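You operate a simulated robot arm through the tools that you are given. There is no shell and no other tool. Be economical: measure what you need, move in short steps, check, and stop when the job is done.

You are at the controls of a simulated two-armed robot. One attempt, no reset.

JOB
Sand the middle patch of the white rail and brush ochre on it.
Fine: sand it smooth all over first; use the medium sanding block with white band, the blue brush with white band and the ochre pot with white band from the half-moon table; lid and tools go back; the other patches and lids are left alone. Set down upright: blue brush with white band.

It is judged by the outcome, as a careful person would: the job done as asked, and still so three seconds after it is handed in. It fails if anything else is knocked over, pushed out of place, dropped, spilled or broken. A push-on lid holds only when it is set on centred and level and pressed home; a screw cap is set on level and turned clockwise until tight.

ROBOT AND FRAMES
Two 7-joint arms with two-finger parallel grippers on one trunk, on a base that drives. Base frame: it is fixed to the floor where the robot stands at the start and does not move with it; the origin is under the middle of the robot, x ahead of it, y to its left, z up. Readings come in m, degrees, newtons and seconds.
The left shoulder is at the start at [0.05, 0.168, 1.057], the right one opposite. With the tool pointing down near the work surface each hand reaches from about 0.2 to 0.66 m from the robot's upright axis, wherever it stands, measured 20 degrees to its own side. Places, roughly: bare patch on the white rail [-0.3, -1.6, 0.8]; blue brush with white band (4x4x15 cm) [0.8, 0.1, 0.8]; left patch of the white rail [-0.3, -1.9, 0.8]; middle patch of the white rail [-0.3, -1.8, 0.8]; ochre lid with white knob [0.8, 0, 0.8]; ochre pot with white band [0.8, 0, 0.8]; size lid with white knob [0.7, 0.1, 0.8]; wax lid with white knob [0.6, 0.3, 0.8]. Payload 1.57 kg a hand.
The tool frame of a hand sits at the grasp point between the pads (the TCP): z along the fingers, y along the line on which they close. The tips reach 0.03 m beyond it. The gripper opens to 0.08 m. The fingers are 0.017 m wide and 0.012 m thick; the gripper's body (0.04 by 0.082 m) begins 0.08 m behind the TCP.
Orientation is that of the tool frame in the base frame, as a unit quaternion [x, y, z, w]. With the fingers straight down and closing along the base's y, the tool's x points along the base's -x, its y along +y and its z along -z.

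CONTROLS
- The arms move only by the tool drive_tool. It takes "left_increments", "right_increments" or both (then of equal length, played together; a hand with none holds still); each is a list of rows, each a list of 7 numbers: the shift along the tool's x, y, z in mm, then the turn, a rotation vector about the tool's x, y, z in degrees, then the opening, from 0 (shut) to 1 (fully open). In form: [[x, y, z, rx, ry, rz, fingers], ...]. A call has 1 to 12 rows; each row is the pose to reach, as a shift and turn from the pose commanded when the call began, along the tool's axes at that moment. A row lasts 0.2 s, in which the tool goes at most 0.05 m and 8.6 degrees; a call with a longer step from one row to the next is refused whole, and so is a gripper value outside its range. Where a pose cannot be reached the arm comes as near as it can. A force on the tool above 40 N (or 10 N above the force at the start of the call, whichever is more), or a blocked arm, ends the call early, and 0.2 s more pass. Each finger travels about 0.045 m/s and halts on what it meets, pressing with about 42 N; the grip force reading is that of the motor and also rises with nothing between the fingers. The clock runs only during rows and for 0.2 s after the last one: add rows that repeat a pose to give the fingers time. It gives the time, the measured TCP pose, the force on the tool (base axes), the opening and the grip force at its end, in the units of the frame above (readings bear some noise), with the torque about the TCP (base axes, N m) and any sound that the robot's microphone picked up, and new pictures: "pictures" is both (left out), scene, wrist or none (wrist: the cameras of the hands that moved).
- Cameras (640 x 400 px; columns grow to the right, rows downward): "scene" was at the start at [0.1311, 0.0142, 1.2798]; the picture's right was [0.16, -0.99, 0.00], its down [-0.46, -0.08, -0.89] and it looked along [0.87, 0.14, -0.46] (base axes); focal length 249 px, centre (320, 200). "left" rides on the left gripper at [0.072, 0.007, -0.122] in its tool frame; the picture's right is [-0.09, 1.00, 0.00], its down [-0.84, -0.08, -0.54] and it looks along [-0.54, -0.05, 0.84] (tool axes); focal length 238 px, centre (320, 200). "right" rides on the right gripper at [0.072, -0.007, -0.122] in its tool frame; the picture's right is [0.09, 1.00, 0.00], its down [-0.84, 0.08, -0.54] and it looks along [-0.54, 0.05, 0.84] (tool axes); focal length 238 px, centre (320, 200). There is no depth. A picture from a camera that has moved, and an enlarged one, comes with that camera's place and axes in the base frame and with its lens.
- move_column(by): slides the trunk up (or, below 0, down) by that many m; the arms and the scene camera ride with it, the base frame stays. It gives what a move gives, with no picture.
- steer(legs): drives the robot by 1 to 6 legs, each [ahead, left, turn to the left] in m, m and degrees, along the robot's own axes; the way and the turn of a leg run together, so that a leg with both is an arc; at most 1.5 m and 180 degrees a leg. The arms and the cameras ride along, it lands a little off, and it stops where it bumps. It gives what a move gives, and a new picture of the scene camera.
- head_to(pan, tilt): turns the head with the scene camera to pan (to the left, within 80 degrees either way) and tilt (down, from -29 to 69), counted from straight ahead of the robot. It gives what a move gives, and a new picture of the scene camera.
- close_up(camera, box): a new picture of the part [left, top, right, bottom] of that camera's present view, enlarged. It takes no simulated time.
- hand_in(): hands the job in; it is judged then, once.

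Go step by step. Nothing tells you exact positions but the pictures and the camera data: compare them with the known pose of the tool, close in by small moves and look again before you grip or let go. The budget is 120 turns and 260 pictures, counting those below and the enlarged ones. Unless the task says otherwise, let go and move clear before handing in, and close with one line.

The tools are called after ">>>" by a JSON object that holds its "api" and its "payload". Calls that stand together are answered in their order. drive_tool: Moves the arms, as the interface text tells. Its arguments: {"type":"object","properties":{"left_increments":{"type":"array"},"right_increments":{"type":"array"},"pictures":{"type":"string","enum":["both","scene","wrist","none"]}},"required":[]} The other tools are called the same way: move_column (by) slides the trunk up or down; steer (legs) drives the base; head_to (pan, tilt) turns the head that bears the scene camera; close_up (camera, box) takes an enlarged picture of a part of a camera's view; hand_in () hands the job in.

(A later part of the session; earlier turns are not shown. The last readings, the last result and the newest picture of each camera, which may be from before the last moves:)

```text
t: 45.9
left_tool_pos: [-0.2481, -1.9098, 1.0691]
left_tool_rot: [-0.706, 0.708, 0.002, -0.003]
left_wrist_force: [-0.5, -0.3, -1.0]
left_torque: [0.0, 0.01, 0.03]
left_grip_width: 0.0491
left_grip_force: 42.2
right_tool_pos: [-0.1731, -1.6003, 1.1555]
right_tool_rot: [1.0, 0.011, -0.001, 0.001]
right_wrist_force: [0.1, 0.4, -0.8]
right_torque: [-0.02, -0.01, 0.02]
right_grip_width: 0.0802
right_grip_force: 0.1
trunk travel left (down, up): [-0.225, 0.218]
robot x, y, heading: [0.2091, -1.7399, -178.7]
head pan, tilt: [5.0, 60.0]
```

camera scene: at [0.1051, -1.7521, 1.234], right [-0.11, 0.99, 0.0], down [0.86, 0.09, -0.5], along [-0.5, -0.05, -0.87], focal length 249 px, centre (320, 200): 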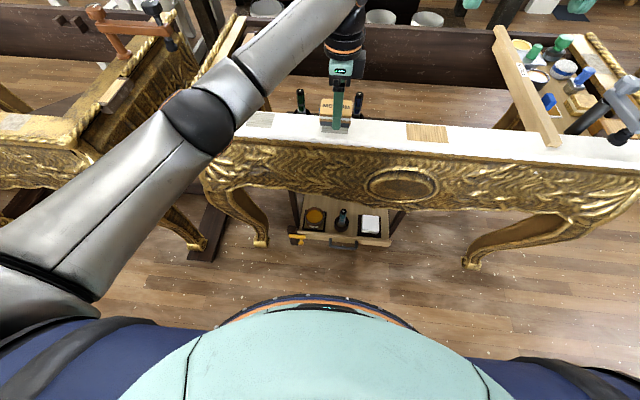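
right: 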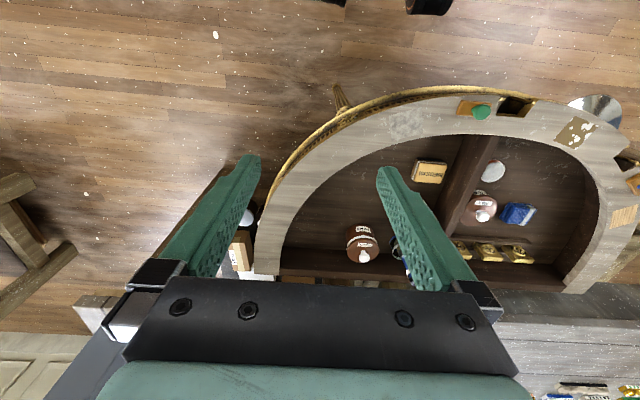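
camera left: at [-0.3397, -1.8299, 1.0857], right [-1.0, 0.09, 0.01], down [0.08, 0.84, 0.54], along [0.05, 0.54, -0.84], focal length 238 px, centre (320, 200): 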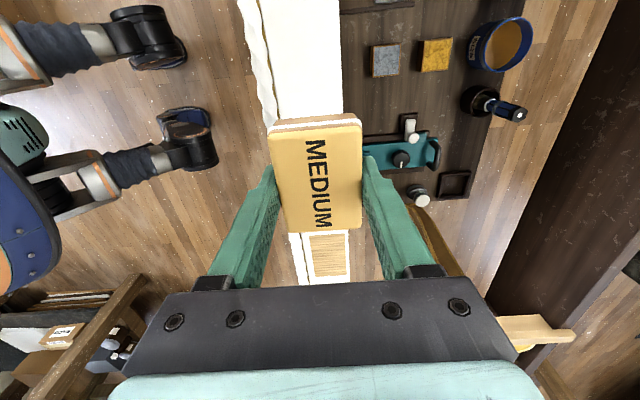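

>>> {"api": "steer", "payload": {"legs": [[0, 0, 88.7], [-1.35, 0, 0], [-0.39, -0.3, 0], [0, 0, 90]]}}

```text
t: 63.1
left_tool_pos: [0.3138, 0.1443, 1.0683]
left_tool_rot: [0.696, 0.718, 0.004, 0.001]
left_wrist_force: [-0.4, 0.2, -0.5]
left_torque: [0.02, 0.02, -0.02]
left_grip_width: 0.049
left_grip_force: 42.6
right_tool_pos: [0.2481, -0.1674, 1.1547]
right_tool_rot: [-0.029, 1.0, 0.002, 0.001]
right_wrist_force: [0.4, 0.0, 1.0]
right_torque: [0.01, 0.0, 0.0]
right_grip_width: 0.0799
right_grip_force: 0.1
trunk travel left (down, up): [-0.225, 0.218]
robot x, y, heading: [-0.1381, -0.034, 3.0]
head pan, tilt: [5.0, 60.0]
camera scene: at [-0.0336, -0.0253, 1.234], right [0.14, -0.99, 0.0], down [-0.86, -0.12, -0.5], along [0.49, 0.07, -0.87], focal length 249 px, centre (320, 200)
```

scene: 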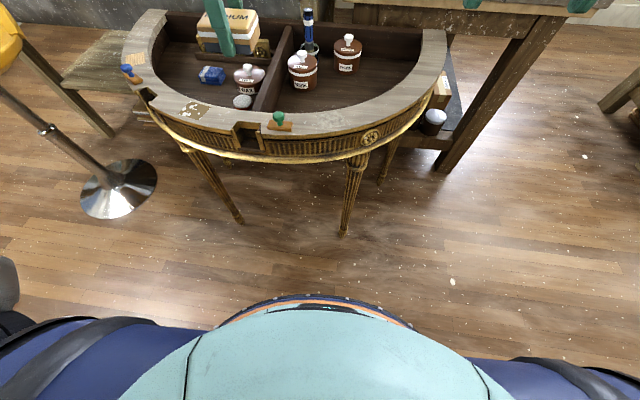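

>>> {"api": "steer", "payload": {"legs": [[0, 0, -3], [0.258, 0.034, 0]]}}

```text
t: 65.4
left_tool_pos: [0.5751, 0.1586, 1.0682]
left_tool_rot: [0.712, 0.702, 0.003, 0.002]
left_wrist_force: [-0.3, 0.5, -0.7]
left_torque: [-0.01, -0.02, -0.01]
left_grip_width: 0.0489
left_grip_force: 41.9
right_tool_pos: [0.4961, -0.1503, 1.1539]
right_tool_rot: [-0.004, 1.0, 0.001, 0.001]
right_wrist_force: [-0.2, -0.1, -0.5]
right_torque: [0.01, 0.01, -0.02]
right_grip_width: 0.08
right_grip_force: 0.0
trunk travel left (down, up): [-0.225, 0.218]
robot x, y, heading: [0.1149, 0.0027, 0.3]
head pan, tilt: [5.0, 60.0]
camera scene: at [0.2202, 0.005, 1.2339], right [0.09, -1.0, 0.0], down [-0.86, -0.08, -0.5], along [0.5, 0.05, -0.87], focal length 249 px, centre (320, 200)
```

scene: 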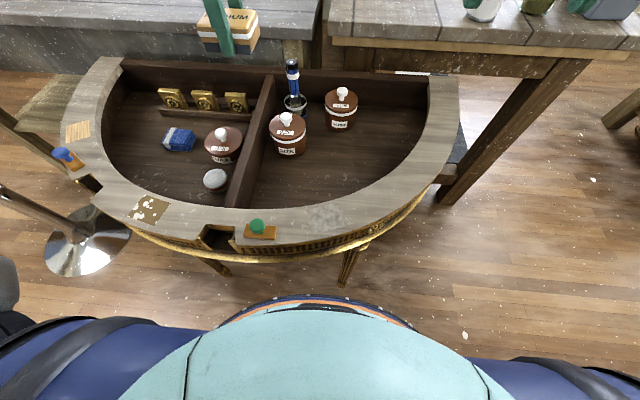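

Table and pots are where they were. Bring the block back above its original spot.

>>> {"api": "drive_tool", "payload": {"left_increments": [[-17, -18, 10, 0, 0, 0, 0], [-35, -38, 40, 0, 0, 0.4, 0], [-35, -38, 85, 0, 0, 0.8, 0], [-35, -38, 130, 0, 0, 0.8, 0], [-35, -38, 175, 0, 0, 0.8, 0], [-35, -38, 220, 0, 0, 0.8, 0], [-35, -38, 255, 0, 0, 0.8, 0], [-35, -38, 280, 0, 0, 0.8, 0]], "pictures": "wrist"}}

>>> {"api": "close_up", "payload": {"camera": "scene", "box": [210, 90, 360, 210]}}

```text
t: 67.2
left_tool_pos: [0.5383, 0.1246, 0.7872]
left_tool_rot: [0.718, 0.696, 0.004, 0.002]
left_wrist_force: [-0.4, 0.8, -0.2]
left_torque: [0.02, 0.01, -0.02]
left_grip_width: 0.0488
left_grip_force: 42.0
right_tool_pos: [0.4943, -0.1495, 1.1544]
right_tool_rot: [-0.005, 1.0, 0.002, 0.002]
right_wrist_force: [0.5, -0.3, 0.5]
right_torque: [0.01, 0.02, 0.01]
right_grip_width: 0.08
right_grip_force: 0.1
trunk travel left (down, up): [-0.225, 0.218]
robot x, y, heading: [0.1102, 0.0021, 0.4]
head pan, tilt: [5.0, 60.0]
camera left: at [0.5456, 0.1956, 0.9095], right [0.99, -0.12, 0.01], down [-0.11, -0.83, 0.54], along [-0.06, -0.54, -0.84], focal length 238 px, centre (320, 200)
```

left: 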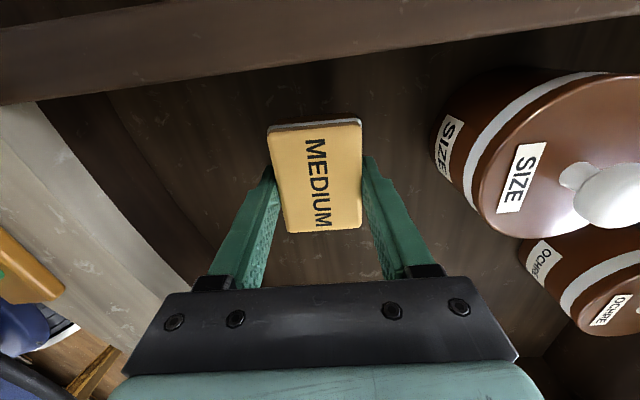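

```text
3.33 times, centred on (285, 150) of scene
camera zoom: at [0.2198, 0.005, 1.234], right [0.1, -1.0, 0.0], down [-0.86, -0.08, -0.5], along [0.5, 0.05, -0.87], focal length 831 px, centre (437, 367)
```

zoom: 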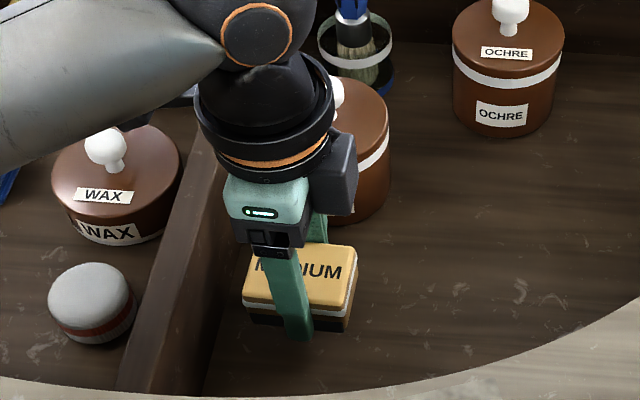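

>>> {"api": "drive_tool", "payload": {"left_increments": [[0, 0, 10, 0, 0, -0.9, 0], [0, 0, 18, 0, 0, -1.8, 0], [0, 0, 21, 0, 0, -1.8, 0], [0, 0, 23, 0, 0, -1.8, 0]], "pictures": "none"}}

```text
t: 68.2
left_tool_pos: [0.5393, 0.125, 0.764]
left_tool_rot: [0.707, 0.708, 0.003, 0.002]
left_wrist_force: [0.2, 0.2, 0.2]
left_torque: [-0.02, 0.04, 0.0]
left_grip_width: 0.0488
left_grip_force: 41.6
right_tool_pos: [0.4954, -0.1494, 1.1545]
right_tool_rot: [-0.005, 1.0, 0.001, 0.002]
right_wrist_force: [-0.3, 0.0, 0.0]
right_torque: [0.02, -0.01, 0.02]
right_grip_width: 0.0802
right_grip_force: 0.0
trunk travel left (down, up): [-0.225, 0.218]
robot x, y, heading: [0.1141, 0.0013, 0.3]
head pan, tilt: [5.0, 60.0]
```

>>> {"api": "drive_tool", "payload": {"left_increments": [[0, 0, 1, 0, 0, 0, 0], [0, 0, 2, 0, 0, 0, 0], [0, 0, 2.5, 0, 0, 0, 0]], "pictures": "none"}}

>>> {"api": "close_up", "payload": {"camera": "scene", "box": [240, 130, 330, 200]}}

```text
t: 69.0
left_tool_pos: [0.5375, 0.1237, 0.7624]
left_tool_rot: [0.706, 0.708, 0.003, 0.002]
left_wrist_force: [-0.8, 0.2, 5.8]
left_torque: [-0.01, 0.21, 0.0]
left_grip_width: 0.049
left_grip_force: 41.6
right_tool_pos: [0.495, -0.1504, 1.1551]
right_tool_rot: [-0.005, 1.0, 0.002, 0.002]
right_wrist_force: [0.0, -0.4, -0.1]
right_torque: [0.02, 0.0, -0.02]
right_grip_width: 0.0801
right_grip_force: 0.0
trunk travel left (down, up): [-0.225, 0.218]
robot x, y, heading: [0.1117, 0.0003, 0.3]
head pan, tilt: [5.0, 60.0]
```

```text
5.71 times, centred on (285, 165) of scene
camera zoom: at [0.2193, 0.0049, 1.2342], right [0.1, -1.0, 0.0], down [-0.86, -0.08, -0.5], along [0.5, 0.05, -0.87], focal length 1424 px, centre (520, 400)
```

zoom: 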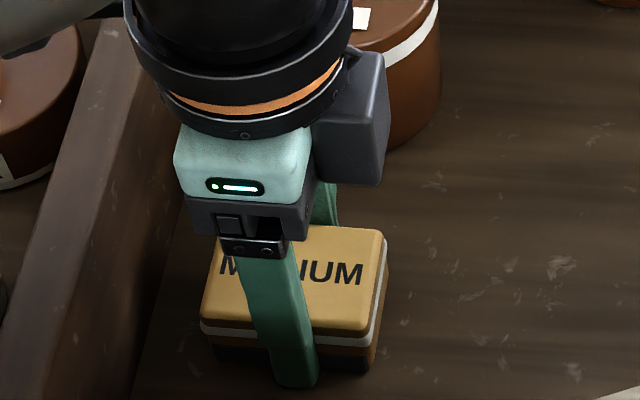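

Floor contact felt (6 N). Release part-open and lift.

>>> {"api": "drive_tool", "payload": {"left_increments": [[0, 0, 1.5, 0, 0, 0, 0.8], [0, 0, 1.5, 0, 0, 0, 0.8], [0, 0, 1.5, 0, 0, 0, 0.8], [0, 0, -30, 0, 0, 0, 0.8], [0, 0, -70, 0, 0, 0, 0.8], [0, 0, -115, 0, 0, 0, 0.8], [0, 0, -160, 0, 0, 0, 0.8]]}}

```text
t: 70.6
left_tool_pos: [0.5404, 0.1225, 0.9248]
left_tool_rot: [0.707, 0.707, 0.003, 0.002]
left_wrist_force: [0.7, 0.2, -0.1]
left_torque: [0.0, -0.02, -0.01]
left_grip_width: 0.0638
left_grip_force: 0.1
right_tool_pos: [0.4952, -0.1501, 1.1562]
right_tool_rot: [-0.004, 1.0, 0.001, 0.002]
right_wrist_force: [0.1, 0.0, 0.1]
right_torque: [-0.03, 0.04, -0.02]
right_grip_width: 0.08
right_grip_force: 0.0
trunk travel left (down, up): [-0.225, 0.218]
robot x, y, heading: [0.1129, -0.0013, 0.6]
head pan, tilt: [5.0, 60.0]
camera scene: at [0.2196, 0.0048, 1.2339], right [0.09, -1.0, 0.0], down [-0.86, -0.08, -0.5], along [0.5, 0.05, -0.87], focal length 249 px, centre (320, 200)
camera left: at [0.5439, 0.1947, 1.0457], right [1.0, -0.09, 0.01], down [-0.08, -0.84, 0.54], along [-0.04, -0.54, -0.84], focal length 238 px, centre (320, 200)
```

scene: 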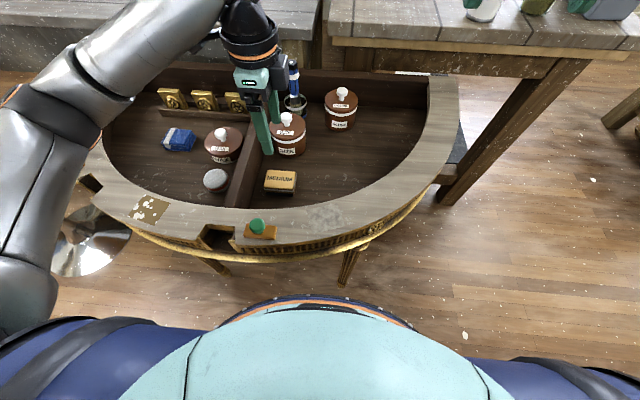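
left: 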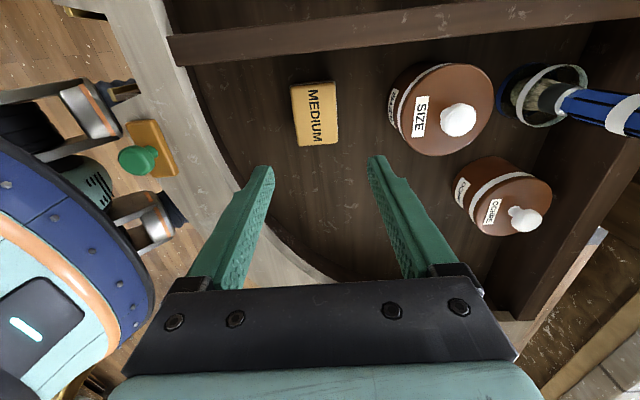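

Block is back in place. Now move the left hand aside and bring the right hand over the ochre lid.

>>> {"api": "drive_tool", "payload": {"left_increments": [[0, 0, -40, 0, 0, 0, 1], [0, -10, -80, 0, 0, 0, 1], [30, -20, -110, 0, 0, 0, 1], [65, -35, -130, 0, 0, 0, 1], [100, -50, -140, 0, 0, 0, 1], [135, -60, -145, 0, 0, 0, 1], [170, -70, -145, 0, 0, 0, 1], [170, -70, -145, 0, 0, 0, 1]], "right_increments": [[-31, 18, 20, 0, 0, 0, 1], [-62, 37, 40, 0, 0, 0, 1], [-93, 56, 60, 0, 0, 0, 1], [-125, 75, 80, 0, 0, 0, 1], [-156, 94, 100, 0, 0, 0, 1], [-187, 113, 120, 0, 0, 0, 1], [-219, 132, 140, 0, 0, 0, 1], [-250, 152, 160, 0, 0, 0, 1]]}}

>>> {"api": "close_up", "payload": {"camera": "scene", "box": [250, 40, 410, 150]}}

```text
t: 72.4
left_tool_pos: [0.4646, 0.2947, 1.0641]
left_tool_rot: [0.706, 0.708, 0.003, 0.002]
left_wrist_force: [0.1, -0.2, -0.6]
left_torque: [0.02, 0.02, 0.01]
left_grip_width: 0.08
left_grip_force: 0.1
right_tool_pos: [0.6884, -0.0229, 0.9871]
right_tool_rot: [-0.005, 1.0, 0.0, 0.002]
right_wrist_force: [-0.9, 0.9, -1.1]
right_torque: [0.01, 0.0, -0.02]
right_grip_width: 0.0801
right_grip_force: 0.1
right hand out of reach, approached as far as the arm can: row 6, 7, 8
trunk travel left (down, up): [-0.225, 0.218]
robot x, y, heading: [0.113, 0.0006, 0.3]
head pan, tilt: [5.0, 60.0]
camera scene: at [0.2196, 0.0048, 1.234], right [0.09, -1.0, 0.0], down [-0.86, -0.08, -0.5], along [0.5, 0.05, -0.87], focal length 249 px, centre (320, 200)
camera right: at [0.6153, -0.0319, 1.1096], right [-0.1, 0.99, 0.0], down [0.83, 0.09, 0.55], along [0.54, 0.06, -0.84], focal length 238 px, centre (320, 200)
camera left: at [0.4696, 0.367, 1.1868], right [1.0, -0.09, 0.01], down [-0.08, -0.84, 0.54], along [-0.04, -0.54, -0.84], focal length 238 px, centre (320, 200)
```

scene: 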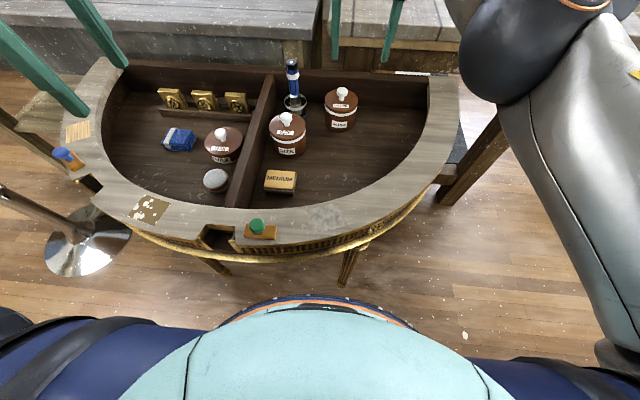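
right: 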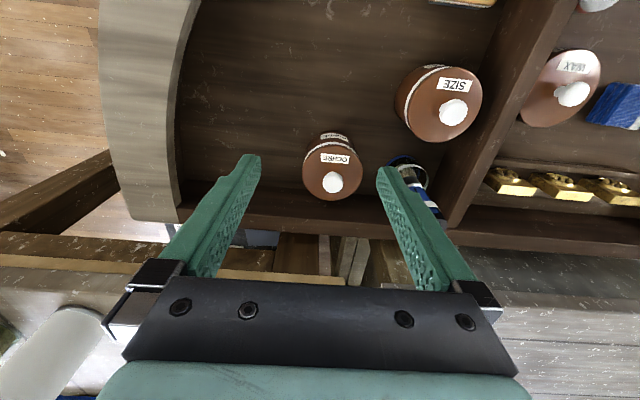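
left: 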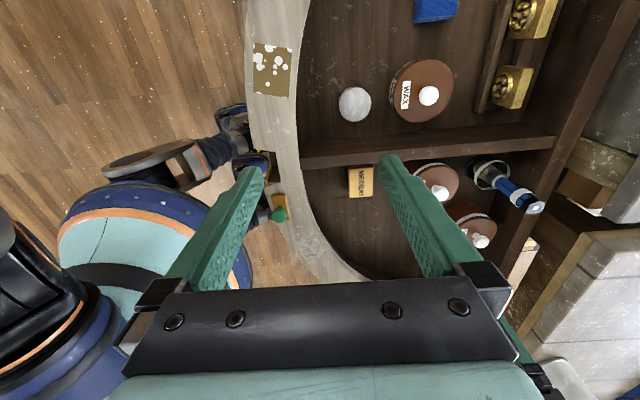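

```text
3.64 times, centred on (330, 95) of scene
camera zoom: at [0.2196, 0.0048, 1.234], right [0.09, -1.0, 0.0], down [-0.86, -0.08, -0.5], along [0.5, 0.05, -0.87], focal length 906 px, centre (284, 582)
```

zoom: 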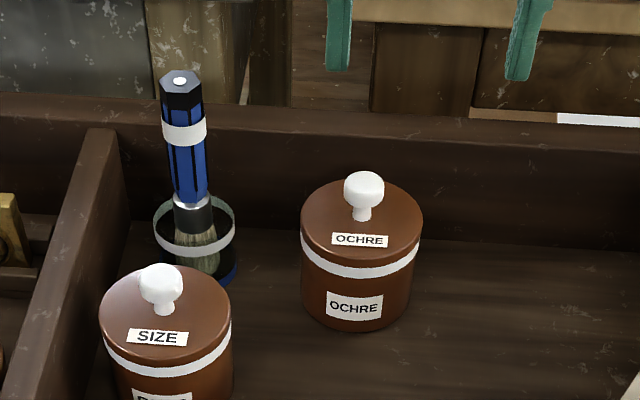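

The right hand runs out of reach. I'll retract it, and instead use the left hand with the robot slightly closer and turned right 15°.

>>> {"api": "drive_tool", "payload": {"right_increments": [[31, -18, -20, 0, 0, 0, 1], [62, -37, -40, 0, 0, 0, 1], [93, -56, -60, 0, 0, 0, 1], [125, -75, -80, 0, 0, 0, 1], [156, -94, -100, 0, 0, 0, 1], [187, -113, -120, 0, 0, 0, 1], [219, -132, -140, 0, 0, 0, 1], [260, -142, -150, 0, 0, 0, 0.5], [300, -142, -150, 0, 0, 0, 0.5]], "pictures": "none"}}

>>> {"api": "steer", "payload": {"legs": [[0.04, 0, 0], [0, 0, -15]]}}

```text
t: 74.4
left_tool_pos: [0.4638, 0.2933, 1.0651]
left_tool_rot: [0.707, 0.708, 0.003, 0.003]
left_wrist_force: [0.8, -0.6, -0.2]
left_torque: [-0.03, -0.03, 0.04]
left_grip_width: 0.08
left_grip_force: 0.0
right_tool_pos: [0.3903, -0.1656, 1.1344]
right_tool_rot: [-0.004, 1.0, 0.001, 0.001]
right_wrist_force: [-0.4, -0.7, 0.5]
right_torque: [-0.01, -0.03, -0.02]
right_grip_width: 0.0399
right_grip_force: 0.0
trunk travel left (down, up): [-0.225, 0.218]
robot x, y, heading: [0.108, -0.001, 0.4]
head pan, tilt: [5.0, 60.0]
```

```text
t: 76.1
left_tool_pos: [0.5696, 0.1918, 1.0648]
left_tool_rot: [0.794, 0.608, 0.003, 0.003]
left_wrist_force: [0.3, -0.9, -0.6]
left_torque: [0.01, 0.0, 0.04]
left_grip_width: 0.0802
left_grip_force: 0.1
right_tool_pos: [0.3774, -0.2329, 1.1357]
right_tool_rot: [0.127, 0.992, 0.002, 0.002]
right_wrist_force: [-0.1, -0.2, 0.1]
right_torque: [0.0, -0.01, 0.01]
right_grip_width: 0.0401
right_grip_force: 0.0
trunk travel left (down, up): [-0.225, 0.218]
robot x, y, heading: [0.1503, -0.0015, -14.9]
head pan, tilt: [5.0, 60.0]
camera scene: at [0.2575, -0.0229, 1.234], right [-0.17, -0.99, 0.0], down [-0.85, 0.15, -0.5], along [0.49, -0.08, -0.87], focal length 249 px, centre (320, 200)
```

scene: 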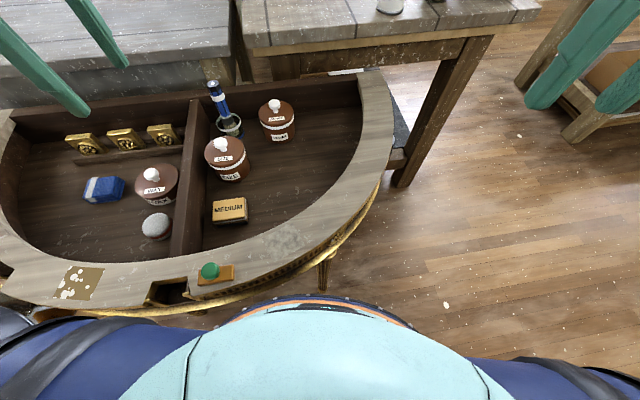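

Move the left hand above the ochre knob.

>>> {"api": "drive_tool", "payload": {"left_increments": [[-19, 32, 15, 0, 0, 0, 0.6], [-39, 65, 30, 0, 0, 0, 0.6], [-58, 98, 50, 0, 0, 0, 0.6], [-77, 130, 70, 0, 0, 0, 0.6], [-96, 163, 90, 0, 0, 0, 0.6], [-116, 196, 110, 0, 0, 0, 0.6], [-135, 228, 130, 0, 0, 0, 0.6]]}}

>>> {"api": "close_up", "payload": {"camera": "scene", "box": [190, 40, 350, 160]}}

```text
t: 77.7
left_tool_pos: [0.7557, 0.0044, 0.9328]
left_tool_rot: [0.794, 0.608, 0.002, 0.002]
left_wrist_force: [0.1, -0.3, 0.3]
left_torque: [-0.03, -0.03, 0.0]
left_grip_width: 0.0481
left_grip_force: 0.1
right_tool_pos: [0.3772, -0.2331, 1.1346]
right_tool_rot: [0.127, 0.992, 0.001, 0.001]
right_wrist_force: [-0.2, 0.1, -0.4]
right_torque: [-0.02, -0.01, 0.03]
right_grip_width: 0.0398
right_grip_force: 0.1
trunk travel left (down, up): [-0.225, 0.218]
robot x, y, heading: [0.1504, -0.003, -14.7]
head pan, tilt: [5.0, 60.0]
camera scene: at [0.2576, -0.0232, 1.2339], right [-0.17, -0.99, 0.0], down [-0.85, 0.15, -0.5], along [0.49, -0.08, -0.87], focal length 249 px, centre (320, 200)
camera left: at [0.7805, 0.0723, 1.055], right [0.94, -0.35, 0.01], down [-0.3, -0.79, 0.54], along [-0.18, -0.51, -0.84], focal length 238 px, centre (320, 200)
```

scene: 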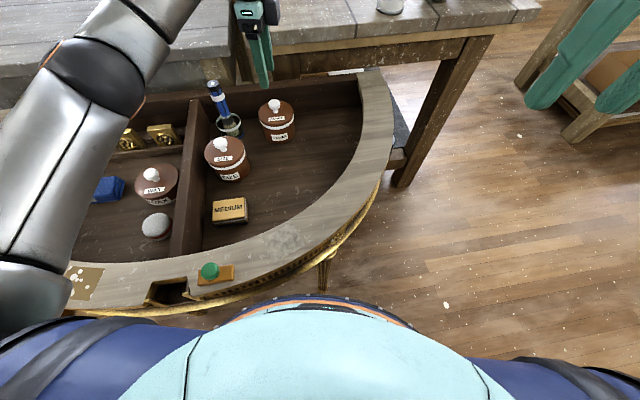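
left: 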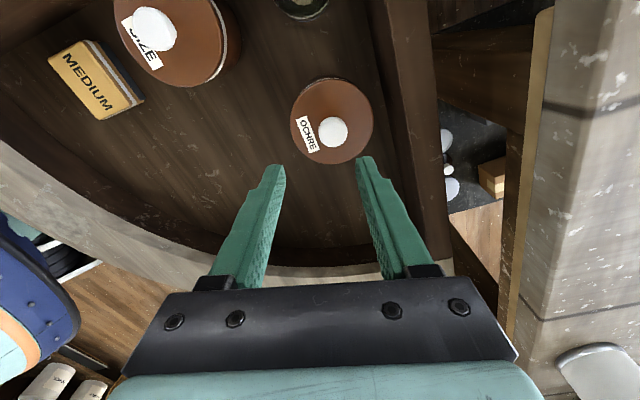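

```text
3.33 times, centred on (270, 100) of scene
camera zoom: at [0.2576, -0.0232, 1.2339], right [-0.17, -0.99, 0.0], down [-0.85, 0.15, -0.5], along [0.49, -0.08, -0.87], focal length 831 px, centre (487, 533)
```

zoom: 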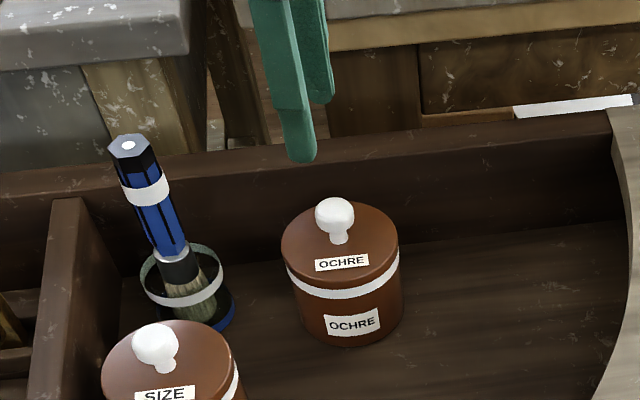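

Knob centre comes out at (0.771,0.003,0.824), lid top z≈0.797. Centre and descend.

>>> {"api": "drive_tool", "payload": {"left_increments": [[3, 15, 20, 0, 0, 0, 0.6], [3, 15, 55, 0, 0, 0, 0.6], [3, 15, 80, 0, 0, 0, 0.6], [3, 15, 93, 0, 0, 0, 0.6]], "pictures": "wrist"}}

>>> {"api": "close_up", "payload": {"camera": "scene", "box": [230, 60, 330, 150]}}

```text
t: 78.7
left_tool_pos: [0.772, 0.002, 0.8428]
left_tool_rot: [0.794, 0.608, 0.004, 0.002]
left_wrist_force: [-0.5, 0.0, 0.6]
left_torque: [0.01, -0.03, -0.04]
left_grip_width: 0.0478
left_grip_force: 0.1
right_tool_pos: [0.3778, -0.2321, 1.1349]
right_tool_rot: [0.128, 0.992, 0.0, 0.002]
right_wrist_force: [-0.4, -0.6, -0.6]
right_torque: [0.0, 0.03, 0.02]
right_grip_width: 0.0399
right_grip_force: 0.1
trunk travel left (down, up): [-0.225, 0.218]
robot x, y, heading: [0.1526, -0.0028, -14.8]
head pan, tilt: [5.0, 60.0]
camera left: at [0.7952, 0.071, 0.9645], right [0.94, -0.35, 0.01], down [-0.3, -0.79, 0.54], along [-0.18, -0.51, -0.84], focal length 238 px, centre (320, 200)
```

left: 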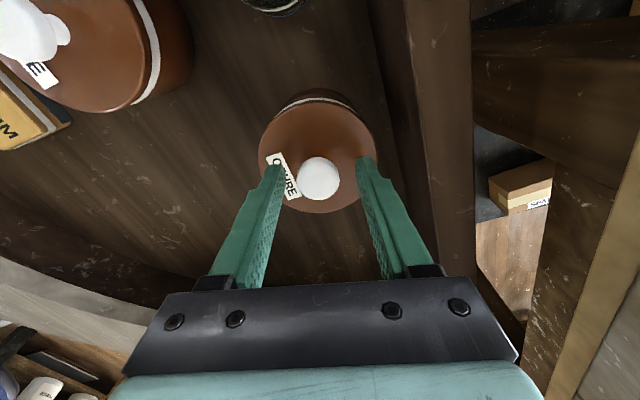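

```text
4.44 times, centred on (280, 105) of scene
camera zoom: at [0.2576, -0.0227, 1.234], right [-0.17, -0.99, 0.0], down [-0.85, 0.15, -0.5], along [0.49, -0.08, -0.87], focal length 1108 px, centre (498, 622)
```

zoom: 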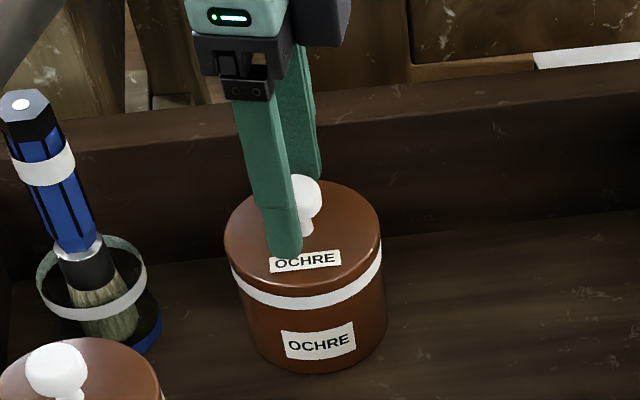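

Centred. Lower 5 mm and close on the knob.

>>> {"api": "drive_tool", "payload": {"left_increments": [[0, 0, 5, 0, 0, 0, 0.6], [0, 0, 5, 0, 0, 0, 0], [0, 0, 5, 0, 0, 0, 0], [0, 0, 5, 0, 0, 0, 0], [0, 0, 5, 0, 0, 0, 0]], "pictures": "none"}}

>>> {"api": "close_up", "payload": {"camera": "scene", "box": [230, 60, 330, 150]}}

```text
t: 79.9
left_tool_pos: [0.7715, 0.0034, 0.8385]
left_tool_rot: [0.794, 0.608, 0.004, 0.003]
left_wrist_force: [0.0, -0.7, -0.3]
left_torque: [-0.01, 0.0, -0.02]
left_grip_width: 0.0261
left_grip_force: 37.3
right_tool_pos: [0.378, -0.2323, 1.1346]
right_tool_rot: [0.128, 0.992, 0.001, 0.002]
right_wrist_force: [-0.1, 1.0, -1.1]
right_torque: [0.0, 0.01, 0.0]
right_grip_width: 0.0402
right_grip_force: 0.0
trunk travel left (down, up): [-0.225, 0.218]
robot x, y, heading: [0.152, -0.0008, -14.9]
head pan, tilt: [5.0, 60.0]
heard: snap
```

```text
4.44 times, centred on (280, 105) of scene
camera zoom: at [0.2576, -0.0227, 1.234], right [-0.17, -0.99, 0.0], down [-0.85, 0.15, -0.5], along [0.49, -0.08, -0.87], focal length 1108 px, centre (498, 622)
```

zoom: 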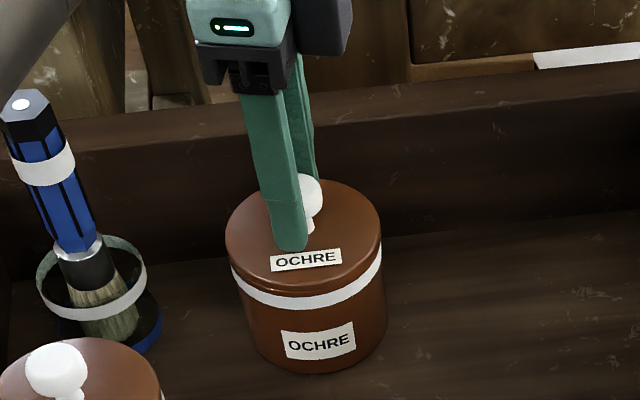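

A snap: the lid's seal let go. Lift it straight up, slowly.

>>> {"api": "drive_tool", "payload": {"left_increments": [[0, 0, -5, 0, 0, 0, 0], [0, 0, -15, 0, 0, 0, 0], [0, 0, -30, 0, 0, 0, 0], [0, 0, -50, 0, 0, 0, 0], [0, 0, -70, 0, 0, 0, 0]], "pictures": "wrist"}}

>>> {"api": "close_up", "payload": {"camera": "scene", "box": [200, 40, 360, 150]}}

```text
t: 81.1
left_tool_pos: [0.771, 0.0028, 0.9068]
left_tool_rot: [0.794, 0.608, 0.003, 0.002]
left_wrist_force: [-0.4, -0.5, -0.3]
left_torque: [-0.04, 0.01, 0.02]
left_grip_width: 0.0263
left_grip_force: 37.3
right_tool_pos: [0.3775, -0.2311, 1.1354]
right_tool_rot: [0.127, 0.992, 0.001, 0.001]
right_wrist_force: [-0.1, 0.1, 0.4]
right_torque: [0.02, 0.0, 0.0]
right_grip_width: 0.0399
right_grip_force: 0.1
trunk travel left (down, up): [-0.225, 0.218]
robot x, y, heading: [0.1529, 0.0008, -14.7]
head pan, tilt: [5.0, 60.0]
camera left: at [0.7937, 0.0709, 1.0284], right [0.94, -0.35, 0.01], down [-0.3, -0.79, 0.54], along [-0.18, -0.51, -0.84], focal length 238 px, centre (320, 200)
```

left: 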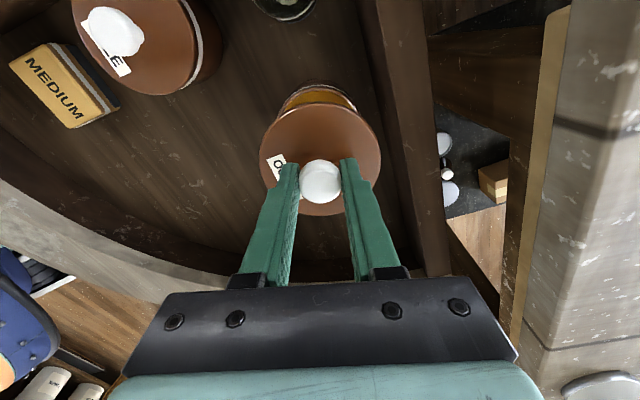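

```text
3.64 times, centred on (280, 95) of scene
camera zoom: at [0.2574, -0.0228, 1.234], right [-0.17, -0.99, 0.0], down [-0.85, 0.15, -0.5], along [0.49, -0.08, -0.87], focal length 906 px, centre (466, 582)
```

zoom: 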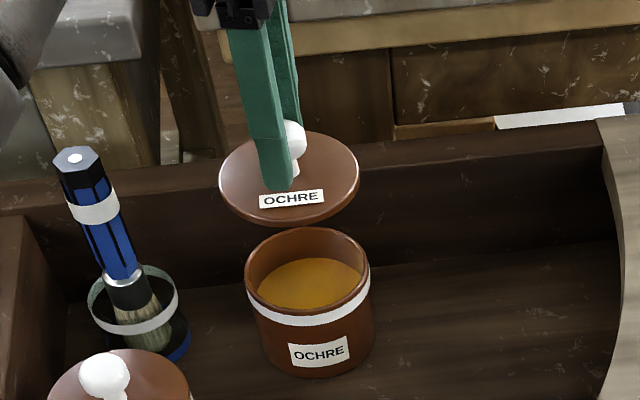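

Lid is off and level, paint in the pot. Set the lid on the tray floor at about (0.70,-0.09).

>>> {"api": "drive_tool", "payload": {"left_increments": [[-36, -15, 0, 0, 0, 0, 0], [-72, -30, 0, 0, 0, 0, 0], [-108, -44, 0, 0, 0, 0, 0], [-108, -44, 40, 0, 0, 0, 0], [-108, -44, 80, 0, 0, 0, 0], [-108, -44, 110, 0, 0, 0, 0]], "pictures": "wrist"}}

>>> {"api": "close_up", "payload": {"camera": "scene", "box": [230, 60, 390, 180]}}

```text
t: 82.5
left_tool_pos: [0.7008, -0.0877, 0.7974]
left_tool_rot: [0.793, 0.609, 0.003, 0.003]
left_wrist_force: [-0.5, 0.6, -0.5]
left_torque: [0.02, -0.02, -0.01]
left_grip_width: 0.0263
left_grip_force: 37.3
right_tool_pos: [0.3778, -0.2332, 1.1351]
right_tool_rot: [0.128, 0.992, 0.001, 0.002]
right_wrist_force: [-0.2, -0.2, 0.4]
right_torque: [-0.01, 0.02, 0.03]
right_grip_width: 0.0399
right_grip_force: 0.2
trunk travel left (down, up): [-0.225, 0.218]
robot x, y, heading: [0.1474, 0.0022, -14.8]
head pan, tilt: [5.0, 60.0]
camera left: at [0.7249, -0.0205, 0.9185], right [0.94, -0.35, 0.01], down [-0.3, -0.79, 0.54], along [-0.18, -0.51, -0.84], focal length 238 px, centre (320, 200)
```

left: 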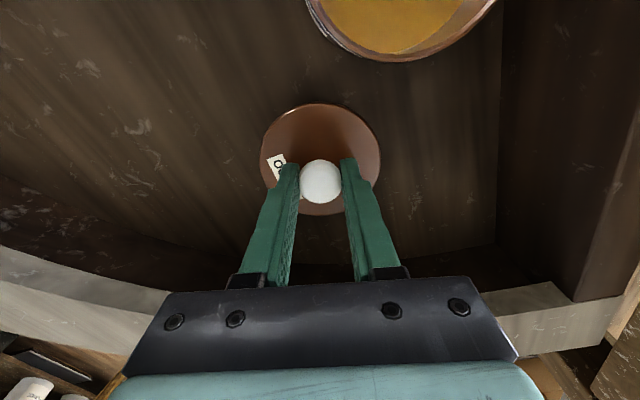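

```text
3.33 times, centred on (310, 120) of scene
camera zoom: at [0.2576, -0.0227, 1.234], right [-0.17, -0.99, 0.0], down [-0.85, 0.15, -0.5], along [0.49, -0.08, -0.87], focal length 831 px, centre (353, 467)
```

zoom: 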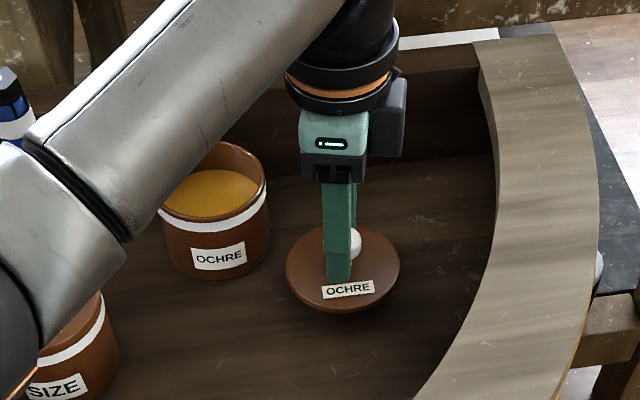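

Lower until it touches.

>>> {"api": "drive_tool", "payload": {"left_increments": [[0, 0, 8, 0, 0, 0, 0], [0, 0, 14, 0, 0, 0, 0], [0, 0, 17, 0, 0, 0, 0], [0, 0, 19, 0, 0, 0, 0], [0, 0, 21, 0, 0, 0, 0]], "pictures": "none"}}

>>> {"api": "close_up", "payload": {"camera": "scene", "box": [230, 60, 390, 180]}}

```text
t: 83.7
left_tool_pos: [0.7028, -0.0918, 0.7759]
left_tool_rot: [0.794, 0.608, 0.002, 0.003]
left_wrist_force: [-0.8, -0.6, -0.9]
left_torque: [0.01, -0.01, 0.02]
left_grip_width: 0.0262
left_grip_force: 37.4
right_tool_pos: [0.3773, -0.2321, 1.1348]
right_tool_rot: [0.127, 0.992, 0.0, 0.002]
right_wrist_force: [-0.5, 0.2, -0.1]
right_torque: [0.01, 0.01, -0.01]
right_grip_width: 0.04
right_grip_force: 0.1
trunk travel left (down, up): [-0.225, 0.218]
robot x, y, heading: [0.1513, 0.0008, -14.9]
head pan, tilt: [5.0, 60.0]
```

```text
3.33 times, centred on (310, 120) of scene
camera zoom: at [0.2576, -0.0227, 1.234], right [-0.17, -0.99, 0.0], down [-0.85, 0.15, -0.5], along [0.49, -0.08, -0.87], focal length 831 px, centre (353, 467)
```

zoom: 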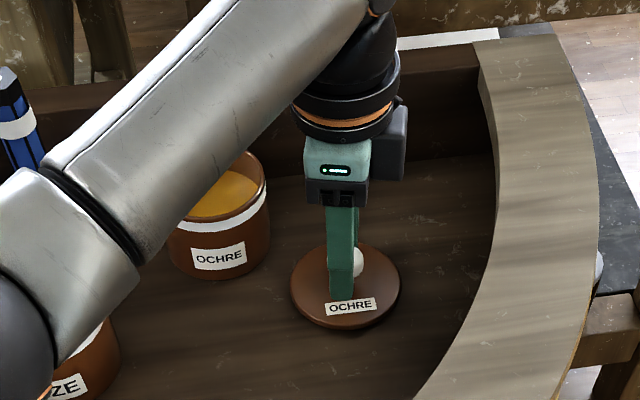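

>>> {"api": "drive_tool", "payload": {"left_increments": [[0, 0, 2, 0, 0, 0, 0], [0, 0, 4, 0, 0, 0, 0], [0, 0, 6, 0, 0, 0, 0], [0, 0, 7, 0, 0, 0, 0]], "pictures": "none"}}

>>> {"api": "close_up", "payload": {"camera": "scene", "box": [230, 60, 390, 180]}}

```text
t: 84.7
left_tool_pos: [0.7021, -0.0906, 0.7718]
left_tool_rot: [0.794, 0.608, 0.003, 0.003]
left_wrist_force: [-0.9, -0.1, 6.6]
left_torque: [0.11, 0.27, 0.03]
left_grip_width: 0.0263
left_grip_force: 37.6
right_tool_pos: [0.3769, -0.2327, 1.1349]
right_tool_rot: [0.127, 0.992, 0.001, 0.002]
right_wrist_force: [-0.6, -0.4, 0.1]
right_torque: [0.0, -0.03, 0.03]
right_grip_width: 0.0398
right_grip_force: 0.1
trunk travel left (down, up): [-0.225, 0.218]
robot x, y, heading: [0.1547, -0.0013, -14.7]
head pan, tilt: [5.0, 60.0]
```

```text
3.33 times, centred on (310, 120) of scene
camera zoom: at [0.2569, -0.0227, 1.2342], right [-0.17, -0.99, 0.0], down [-0.85, 0.15, -0.5], along [0.49, -0.08, -0.87], focal length 831 px, centre (353, 467)
```

zoom: 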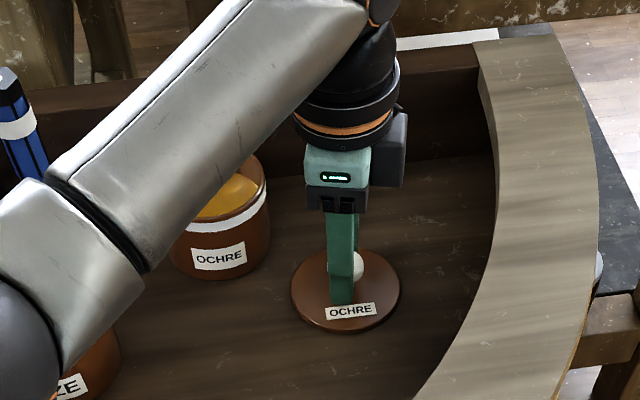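

Contact. Release and lift clear.

>>> {"api": "drive_tool", "payload": {"left_increments": [[0, 0, 5, 0, 0, 0, 0.6], [0, 0, 5, 0, 0, 0, 0.6], [0, 0, 5, 0, 0, 0, 0.6], [0, 0, -25, 0, 0, 0, 0.6], [0, 0, -65, 0, 0, 0, 0.6], [0, 0, -110, 0, 0, 0, 0.6], [0, 0, -155, 0, 0, 0, 0.6], [0, 0, -200, 0, 0, 0, 0.6]]}}

>>> {"api": "close_up", "payload": {"camera": "scene", "box": [190, 50, 350, 170]}}

```text
t: 86.5
left_tool_pos: [0.6992, -0.092, 0.9715]
left_tool_rot: [0.793, 0.609, 0.003, 0.002]
left_wrist_force: [-0.1, -0.6, 0.1]
left_torque: [-0.01, -0.03, 0.0]
left_grip_width: 0.0481
left_grip_force: 0.0
right_tool_pos: [0.3772, -0.2331, 1.135]
right_tool_rot: [0.126, 0.992, 0.002, 0.002]
right_wrist_force: [0.4, 0.7, 0.0]
right_torque: [0.0, -0.01, 0.01]
right_grip_width: 0.0401
right_grip_force: 0.1
trunk travel left (down, up): [-0.225, 0.218]
robot x, y, heading: [0.1529, -0.0003, -14.6]
head pan, tilt: [5.0, 60.0]
camera scene: at [0.2572, -0.0227, 1.234], right [-0.17, -0.99, 0.0], down [-0.85, 0.15, -0.5], along [0.49, -0.08, -0.87], focal length 249 px, centre (320, 200)
camera left: at [0.7232, -0.0222, 1.0931], right [0.94, -0.35, 0.01], down [-0.3, -0.79, 0.54], along [-0.18, -0.51, -0.84], focal length 238 px, centre (320, 200)
```

scene: 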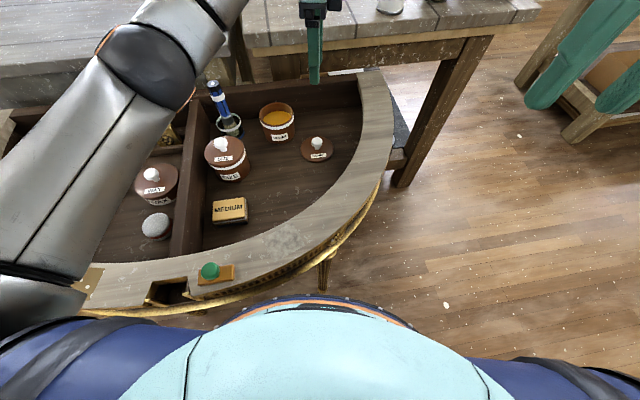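
left: 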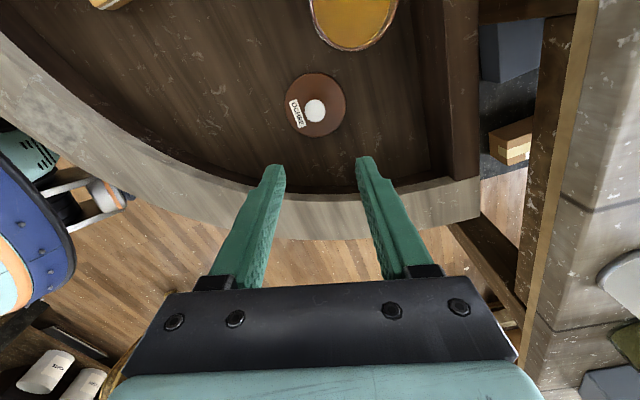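

```text
3.33 times, centred on (270, 110) of scene
camera zoom: at [0.2572, -0.0227, 1.234], right [-0.17, -0.99, 0.0], down [-0.85, 0.15, -0.5], along [0.49, -0.08, -0.87], focal length 831 px, centre (487, 500)
```

zoom: 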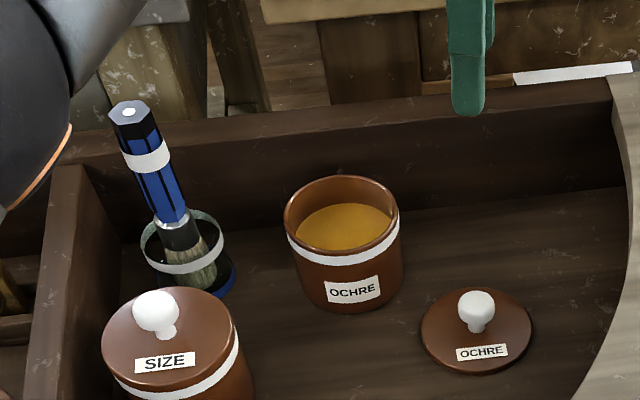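

Lid is set down. The brush stands vertical at about (0.793,0.134), top z≈0.878. Hover over it.

>>> {"api": "drive_tool", "payload": {"left_increments": [[45, 6, 0, 0, 0, 0, 0.6], [90, 12, 0, 0, 0, 0, 0.6], [135, 18, 0, 0, 0, 0, 0.6], [180, 24, 5, 0, 0, 0, 0.6], [220, 29, 10, 0, 0, 0, 0.6], [243, 32, 15, 0, 0, 0, 0.6]], "pictures": "wrist"}}

>>> {"api": "close_up", "payload": {"camera": "scene", "box": [170, 30, 310, 150]}}

```text
t: 87.9
left_tool_pos: [0.7942, 0.1343, 0.9544]
left_tool_rot: [0.794, 0.608, 0.003, 0.003]
left_wrist_force: [-0.7, 0.1, -0.9]
left_torque: [-0.01, 0.03, -0.03]
left_grip_width: 0.0483
left_grip_force: 0.0
right_tool_pos: [0.3778, -0.2323, 1.1352]
right_tool_rot: [0.127, 0.992, 0.002, 0.002]
right_wrist_force: [-0.5, -0.3, 0.5]
right_torque: [0.0, 0.0, 0.01]
right_grip_width: 0.04
right_grip_force: 0.2
trunk travel left (down, up): [-0.225, 0.218]
robot x, y, heading: [0.1534, 0.0002, -14.8]
head pan, tilt: [5.0, 60.0]
camera left: at [0.817, 0.2034, 1.0768], right [0.94, -0.35, 0.01], down [-0.3, -0.79, 0.54], along [-0.18, -0.51, -0.84], focal length 238 px, centre (320, 200)
```

left: 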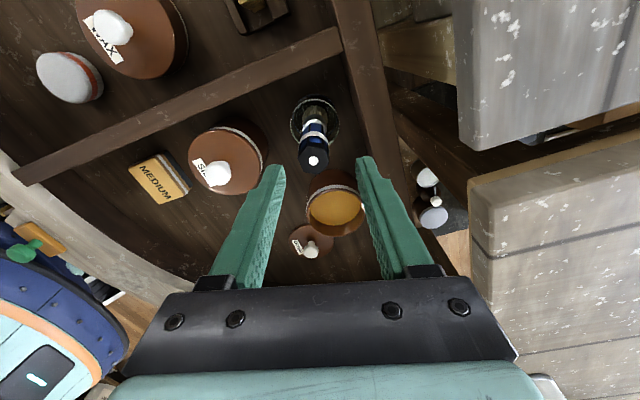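

```text
3.33 times, centred on (240, 90) of scene
camera zoom: at [0.2576, -0.0226, 1.234], right [-0.17, -0.99, 0.0], down [-0.85, 0.15, -0.5], along [0.49, -0.08, -0.87], focal length 831 px, centre (587, 567)
```

zoom: 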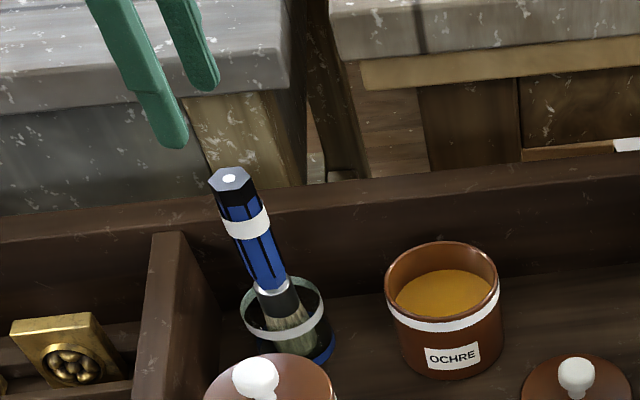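

Refined brush position (0.785,0.129), top 0.886. Shift and descend part-way, then check.

>>> {"api": "drive_tool", "payload": {"left_increments": [[-7, -7, 10, 0, 0, 0, 0.6], [-7, -7, 45, 0, 0, 0, 0.6], [-7, -7, 65, 0, 0, 0, 0.6]], "pictures": "wrist"}}

>>> {"api": "close_up", "payload": {"camera": "scene", "box": [180, 40, 280, 130]}}

```text
t: 88.7
left_tool_pos: [0.7873, 0.1291, 0.8918]
left_tool_rot: [0.794, 0.609, 0.002, 0.002]
left_wrist_force: [-0.6, -0.4, -0.8]
left_torque: [0.0, 0.01, -0.02]
left_grip_width: 0.0481
left_grip_force: 0.0
right_tool_pos: [0.3773, -0.2332, 1.1335]
right_tool_rot: [0.127, 0.992, 0.001, 0.001]
right_wrist_force: [0.0, -0.6, -0.2]
right_torque: [0.01, -0.01, -0.03]
right_grip_width: 0.0402
right_grip_force: 0.1
trunk travel left (down, up): [-0.225, 0.218]
robot x, y, heading: [0.147, 0.0002, -15.2]
head pan, tilt: [5.0, 60.0]
camera left: at [0.8107, 0.197, 1.0126], right [0.94, -0.35, 0.01], down [-0.3, -0.79, 0.54], along [-0.18, -0.51, -0.84], focal length 238 px, centre (320, 200)
```

left: 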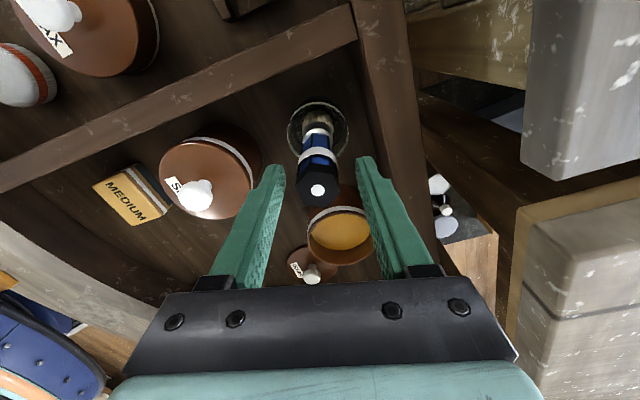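

```text
4.44 times, centred on (230, 85) of scene
camera zoom: at [0.2576, -0.0227, 1.234], right [-0.17, -0.99, 0.0], down [-0.85, 0.15, -0.5], along [0.49, -0.08, -0.87], focal length 1108 px, centre (720, 711)
```

zoom: 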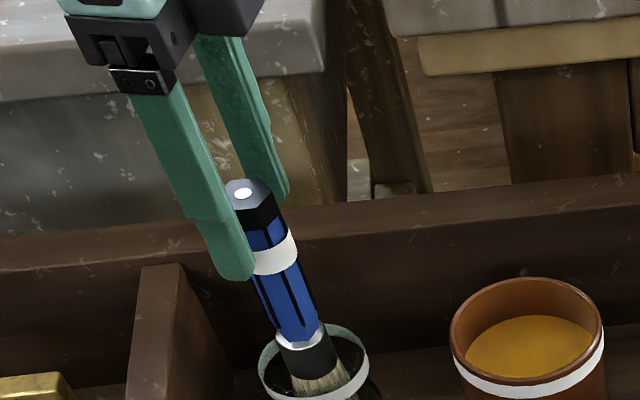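

Handle is between the fingers. Descend 40 mm and close.

>>> {"api": "drive_tool", "payload": {"left_increments": [[-1, -2, 20, 0, 0, 0, 0.6], [-1, -2, 40, 0, 0, 0, 0.6], [-1, -2, 40, 0, 0, 0, 0], [-1, -2, 40, 0, 0, 0, 0], [-1, -2, 40, 0, 0, 0, 0], [-1, -2, 40, 0, 0, 0, 0]], "pictures": "wrist"}}

>>> {"api": "close_up", "payload": {"camera": "scene", "box": [180, 40, 280, 130]}}

```text
t: 90.1
left_tool_pos: [0.7851, 0.13, 0.8518]
left_tool_rot: [0.793, 0.609, 0.002, 0.002]
left_wrist_force: [-0.2, 1.0, 0.5]
left_torque: [0.06, 0.03, 0.02]
left_grip_width: 0.0236
left_grip_force: 35.4
right_tool_pos: [0.3775, -0.2326, 1.1351]
right_tool_rot: [0.127, 0.992, 0.001, 0.002]
right_wrist_force: [0.1, -0.4, 0.1]
right_torque: [0.02, -0.01, 0.01]
right_grip_width: 0.0399
right_grip_force: 0.0
trunk travel left (down, up): [-0.225, 0.218]
robot x, y, heading: [0.1511, -0.0042, -14.8]
head pan, tilt: [5.0, 60.0]
camera left: at [0.8084, 0.1972, 0.9732], right [0.94, -0.35, 0.01], down [-0.3, -0.79, 0.54], along [-0.18, -0.51, -0.84], focal length 238 px, centre (320, 200)
```

left: 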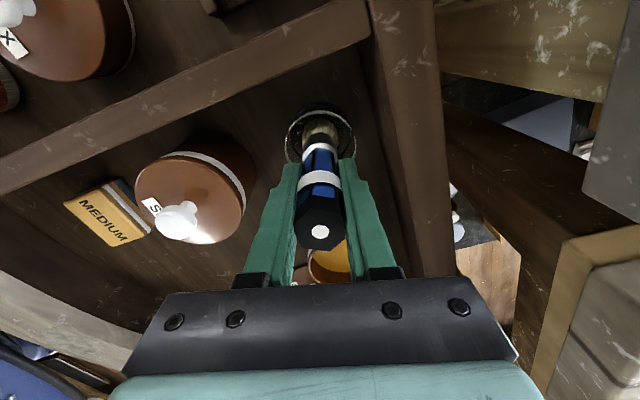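

```text
4.44 times, centred on (230, 85) of scene
camera zoom: at [0.2575, -0.0227, 1.234], right [-0.17, -0.99, 0.0], down [-0.85, 0.15, -0.5], along [0.49, -0.08, -0.87], focal length 1108 px, centre (720, 711)
```

zoom: 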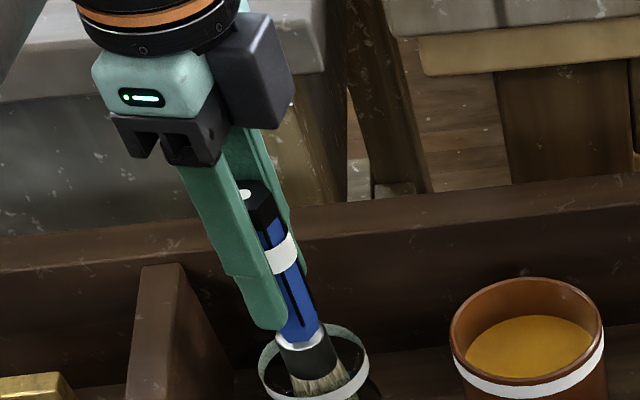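

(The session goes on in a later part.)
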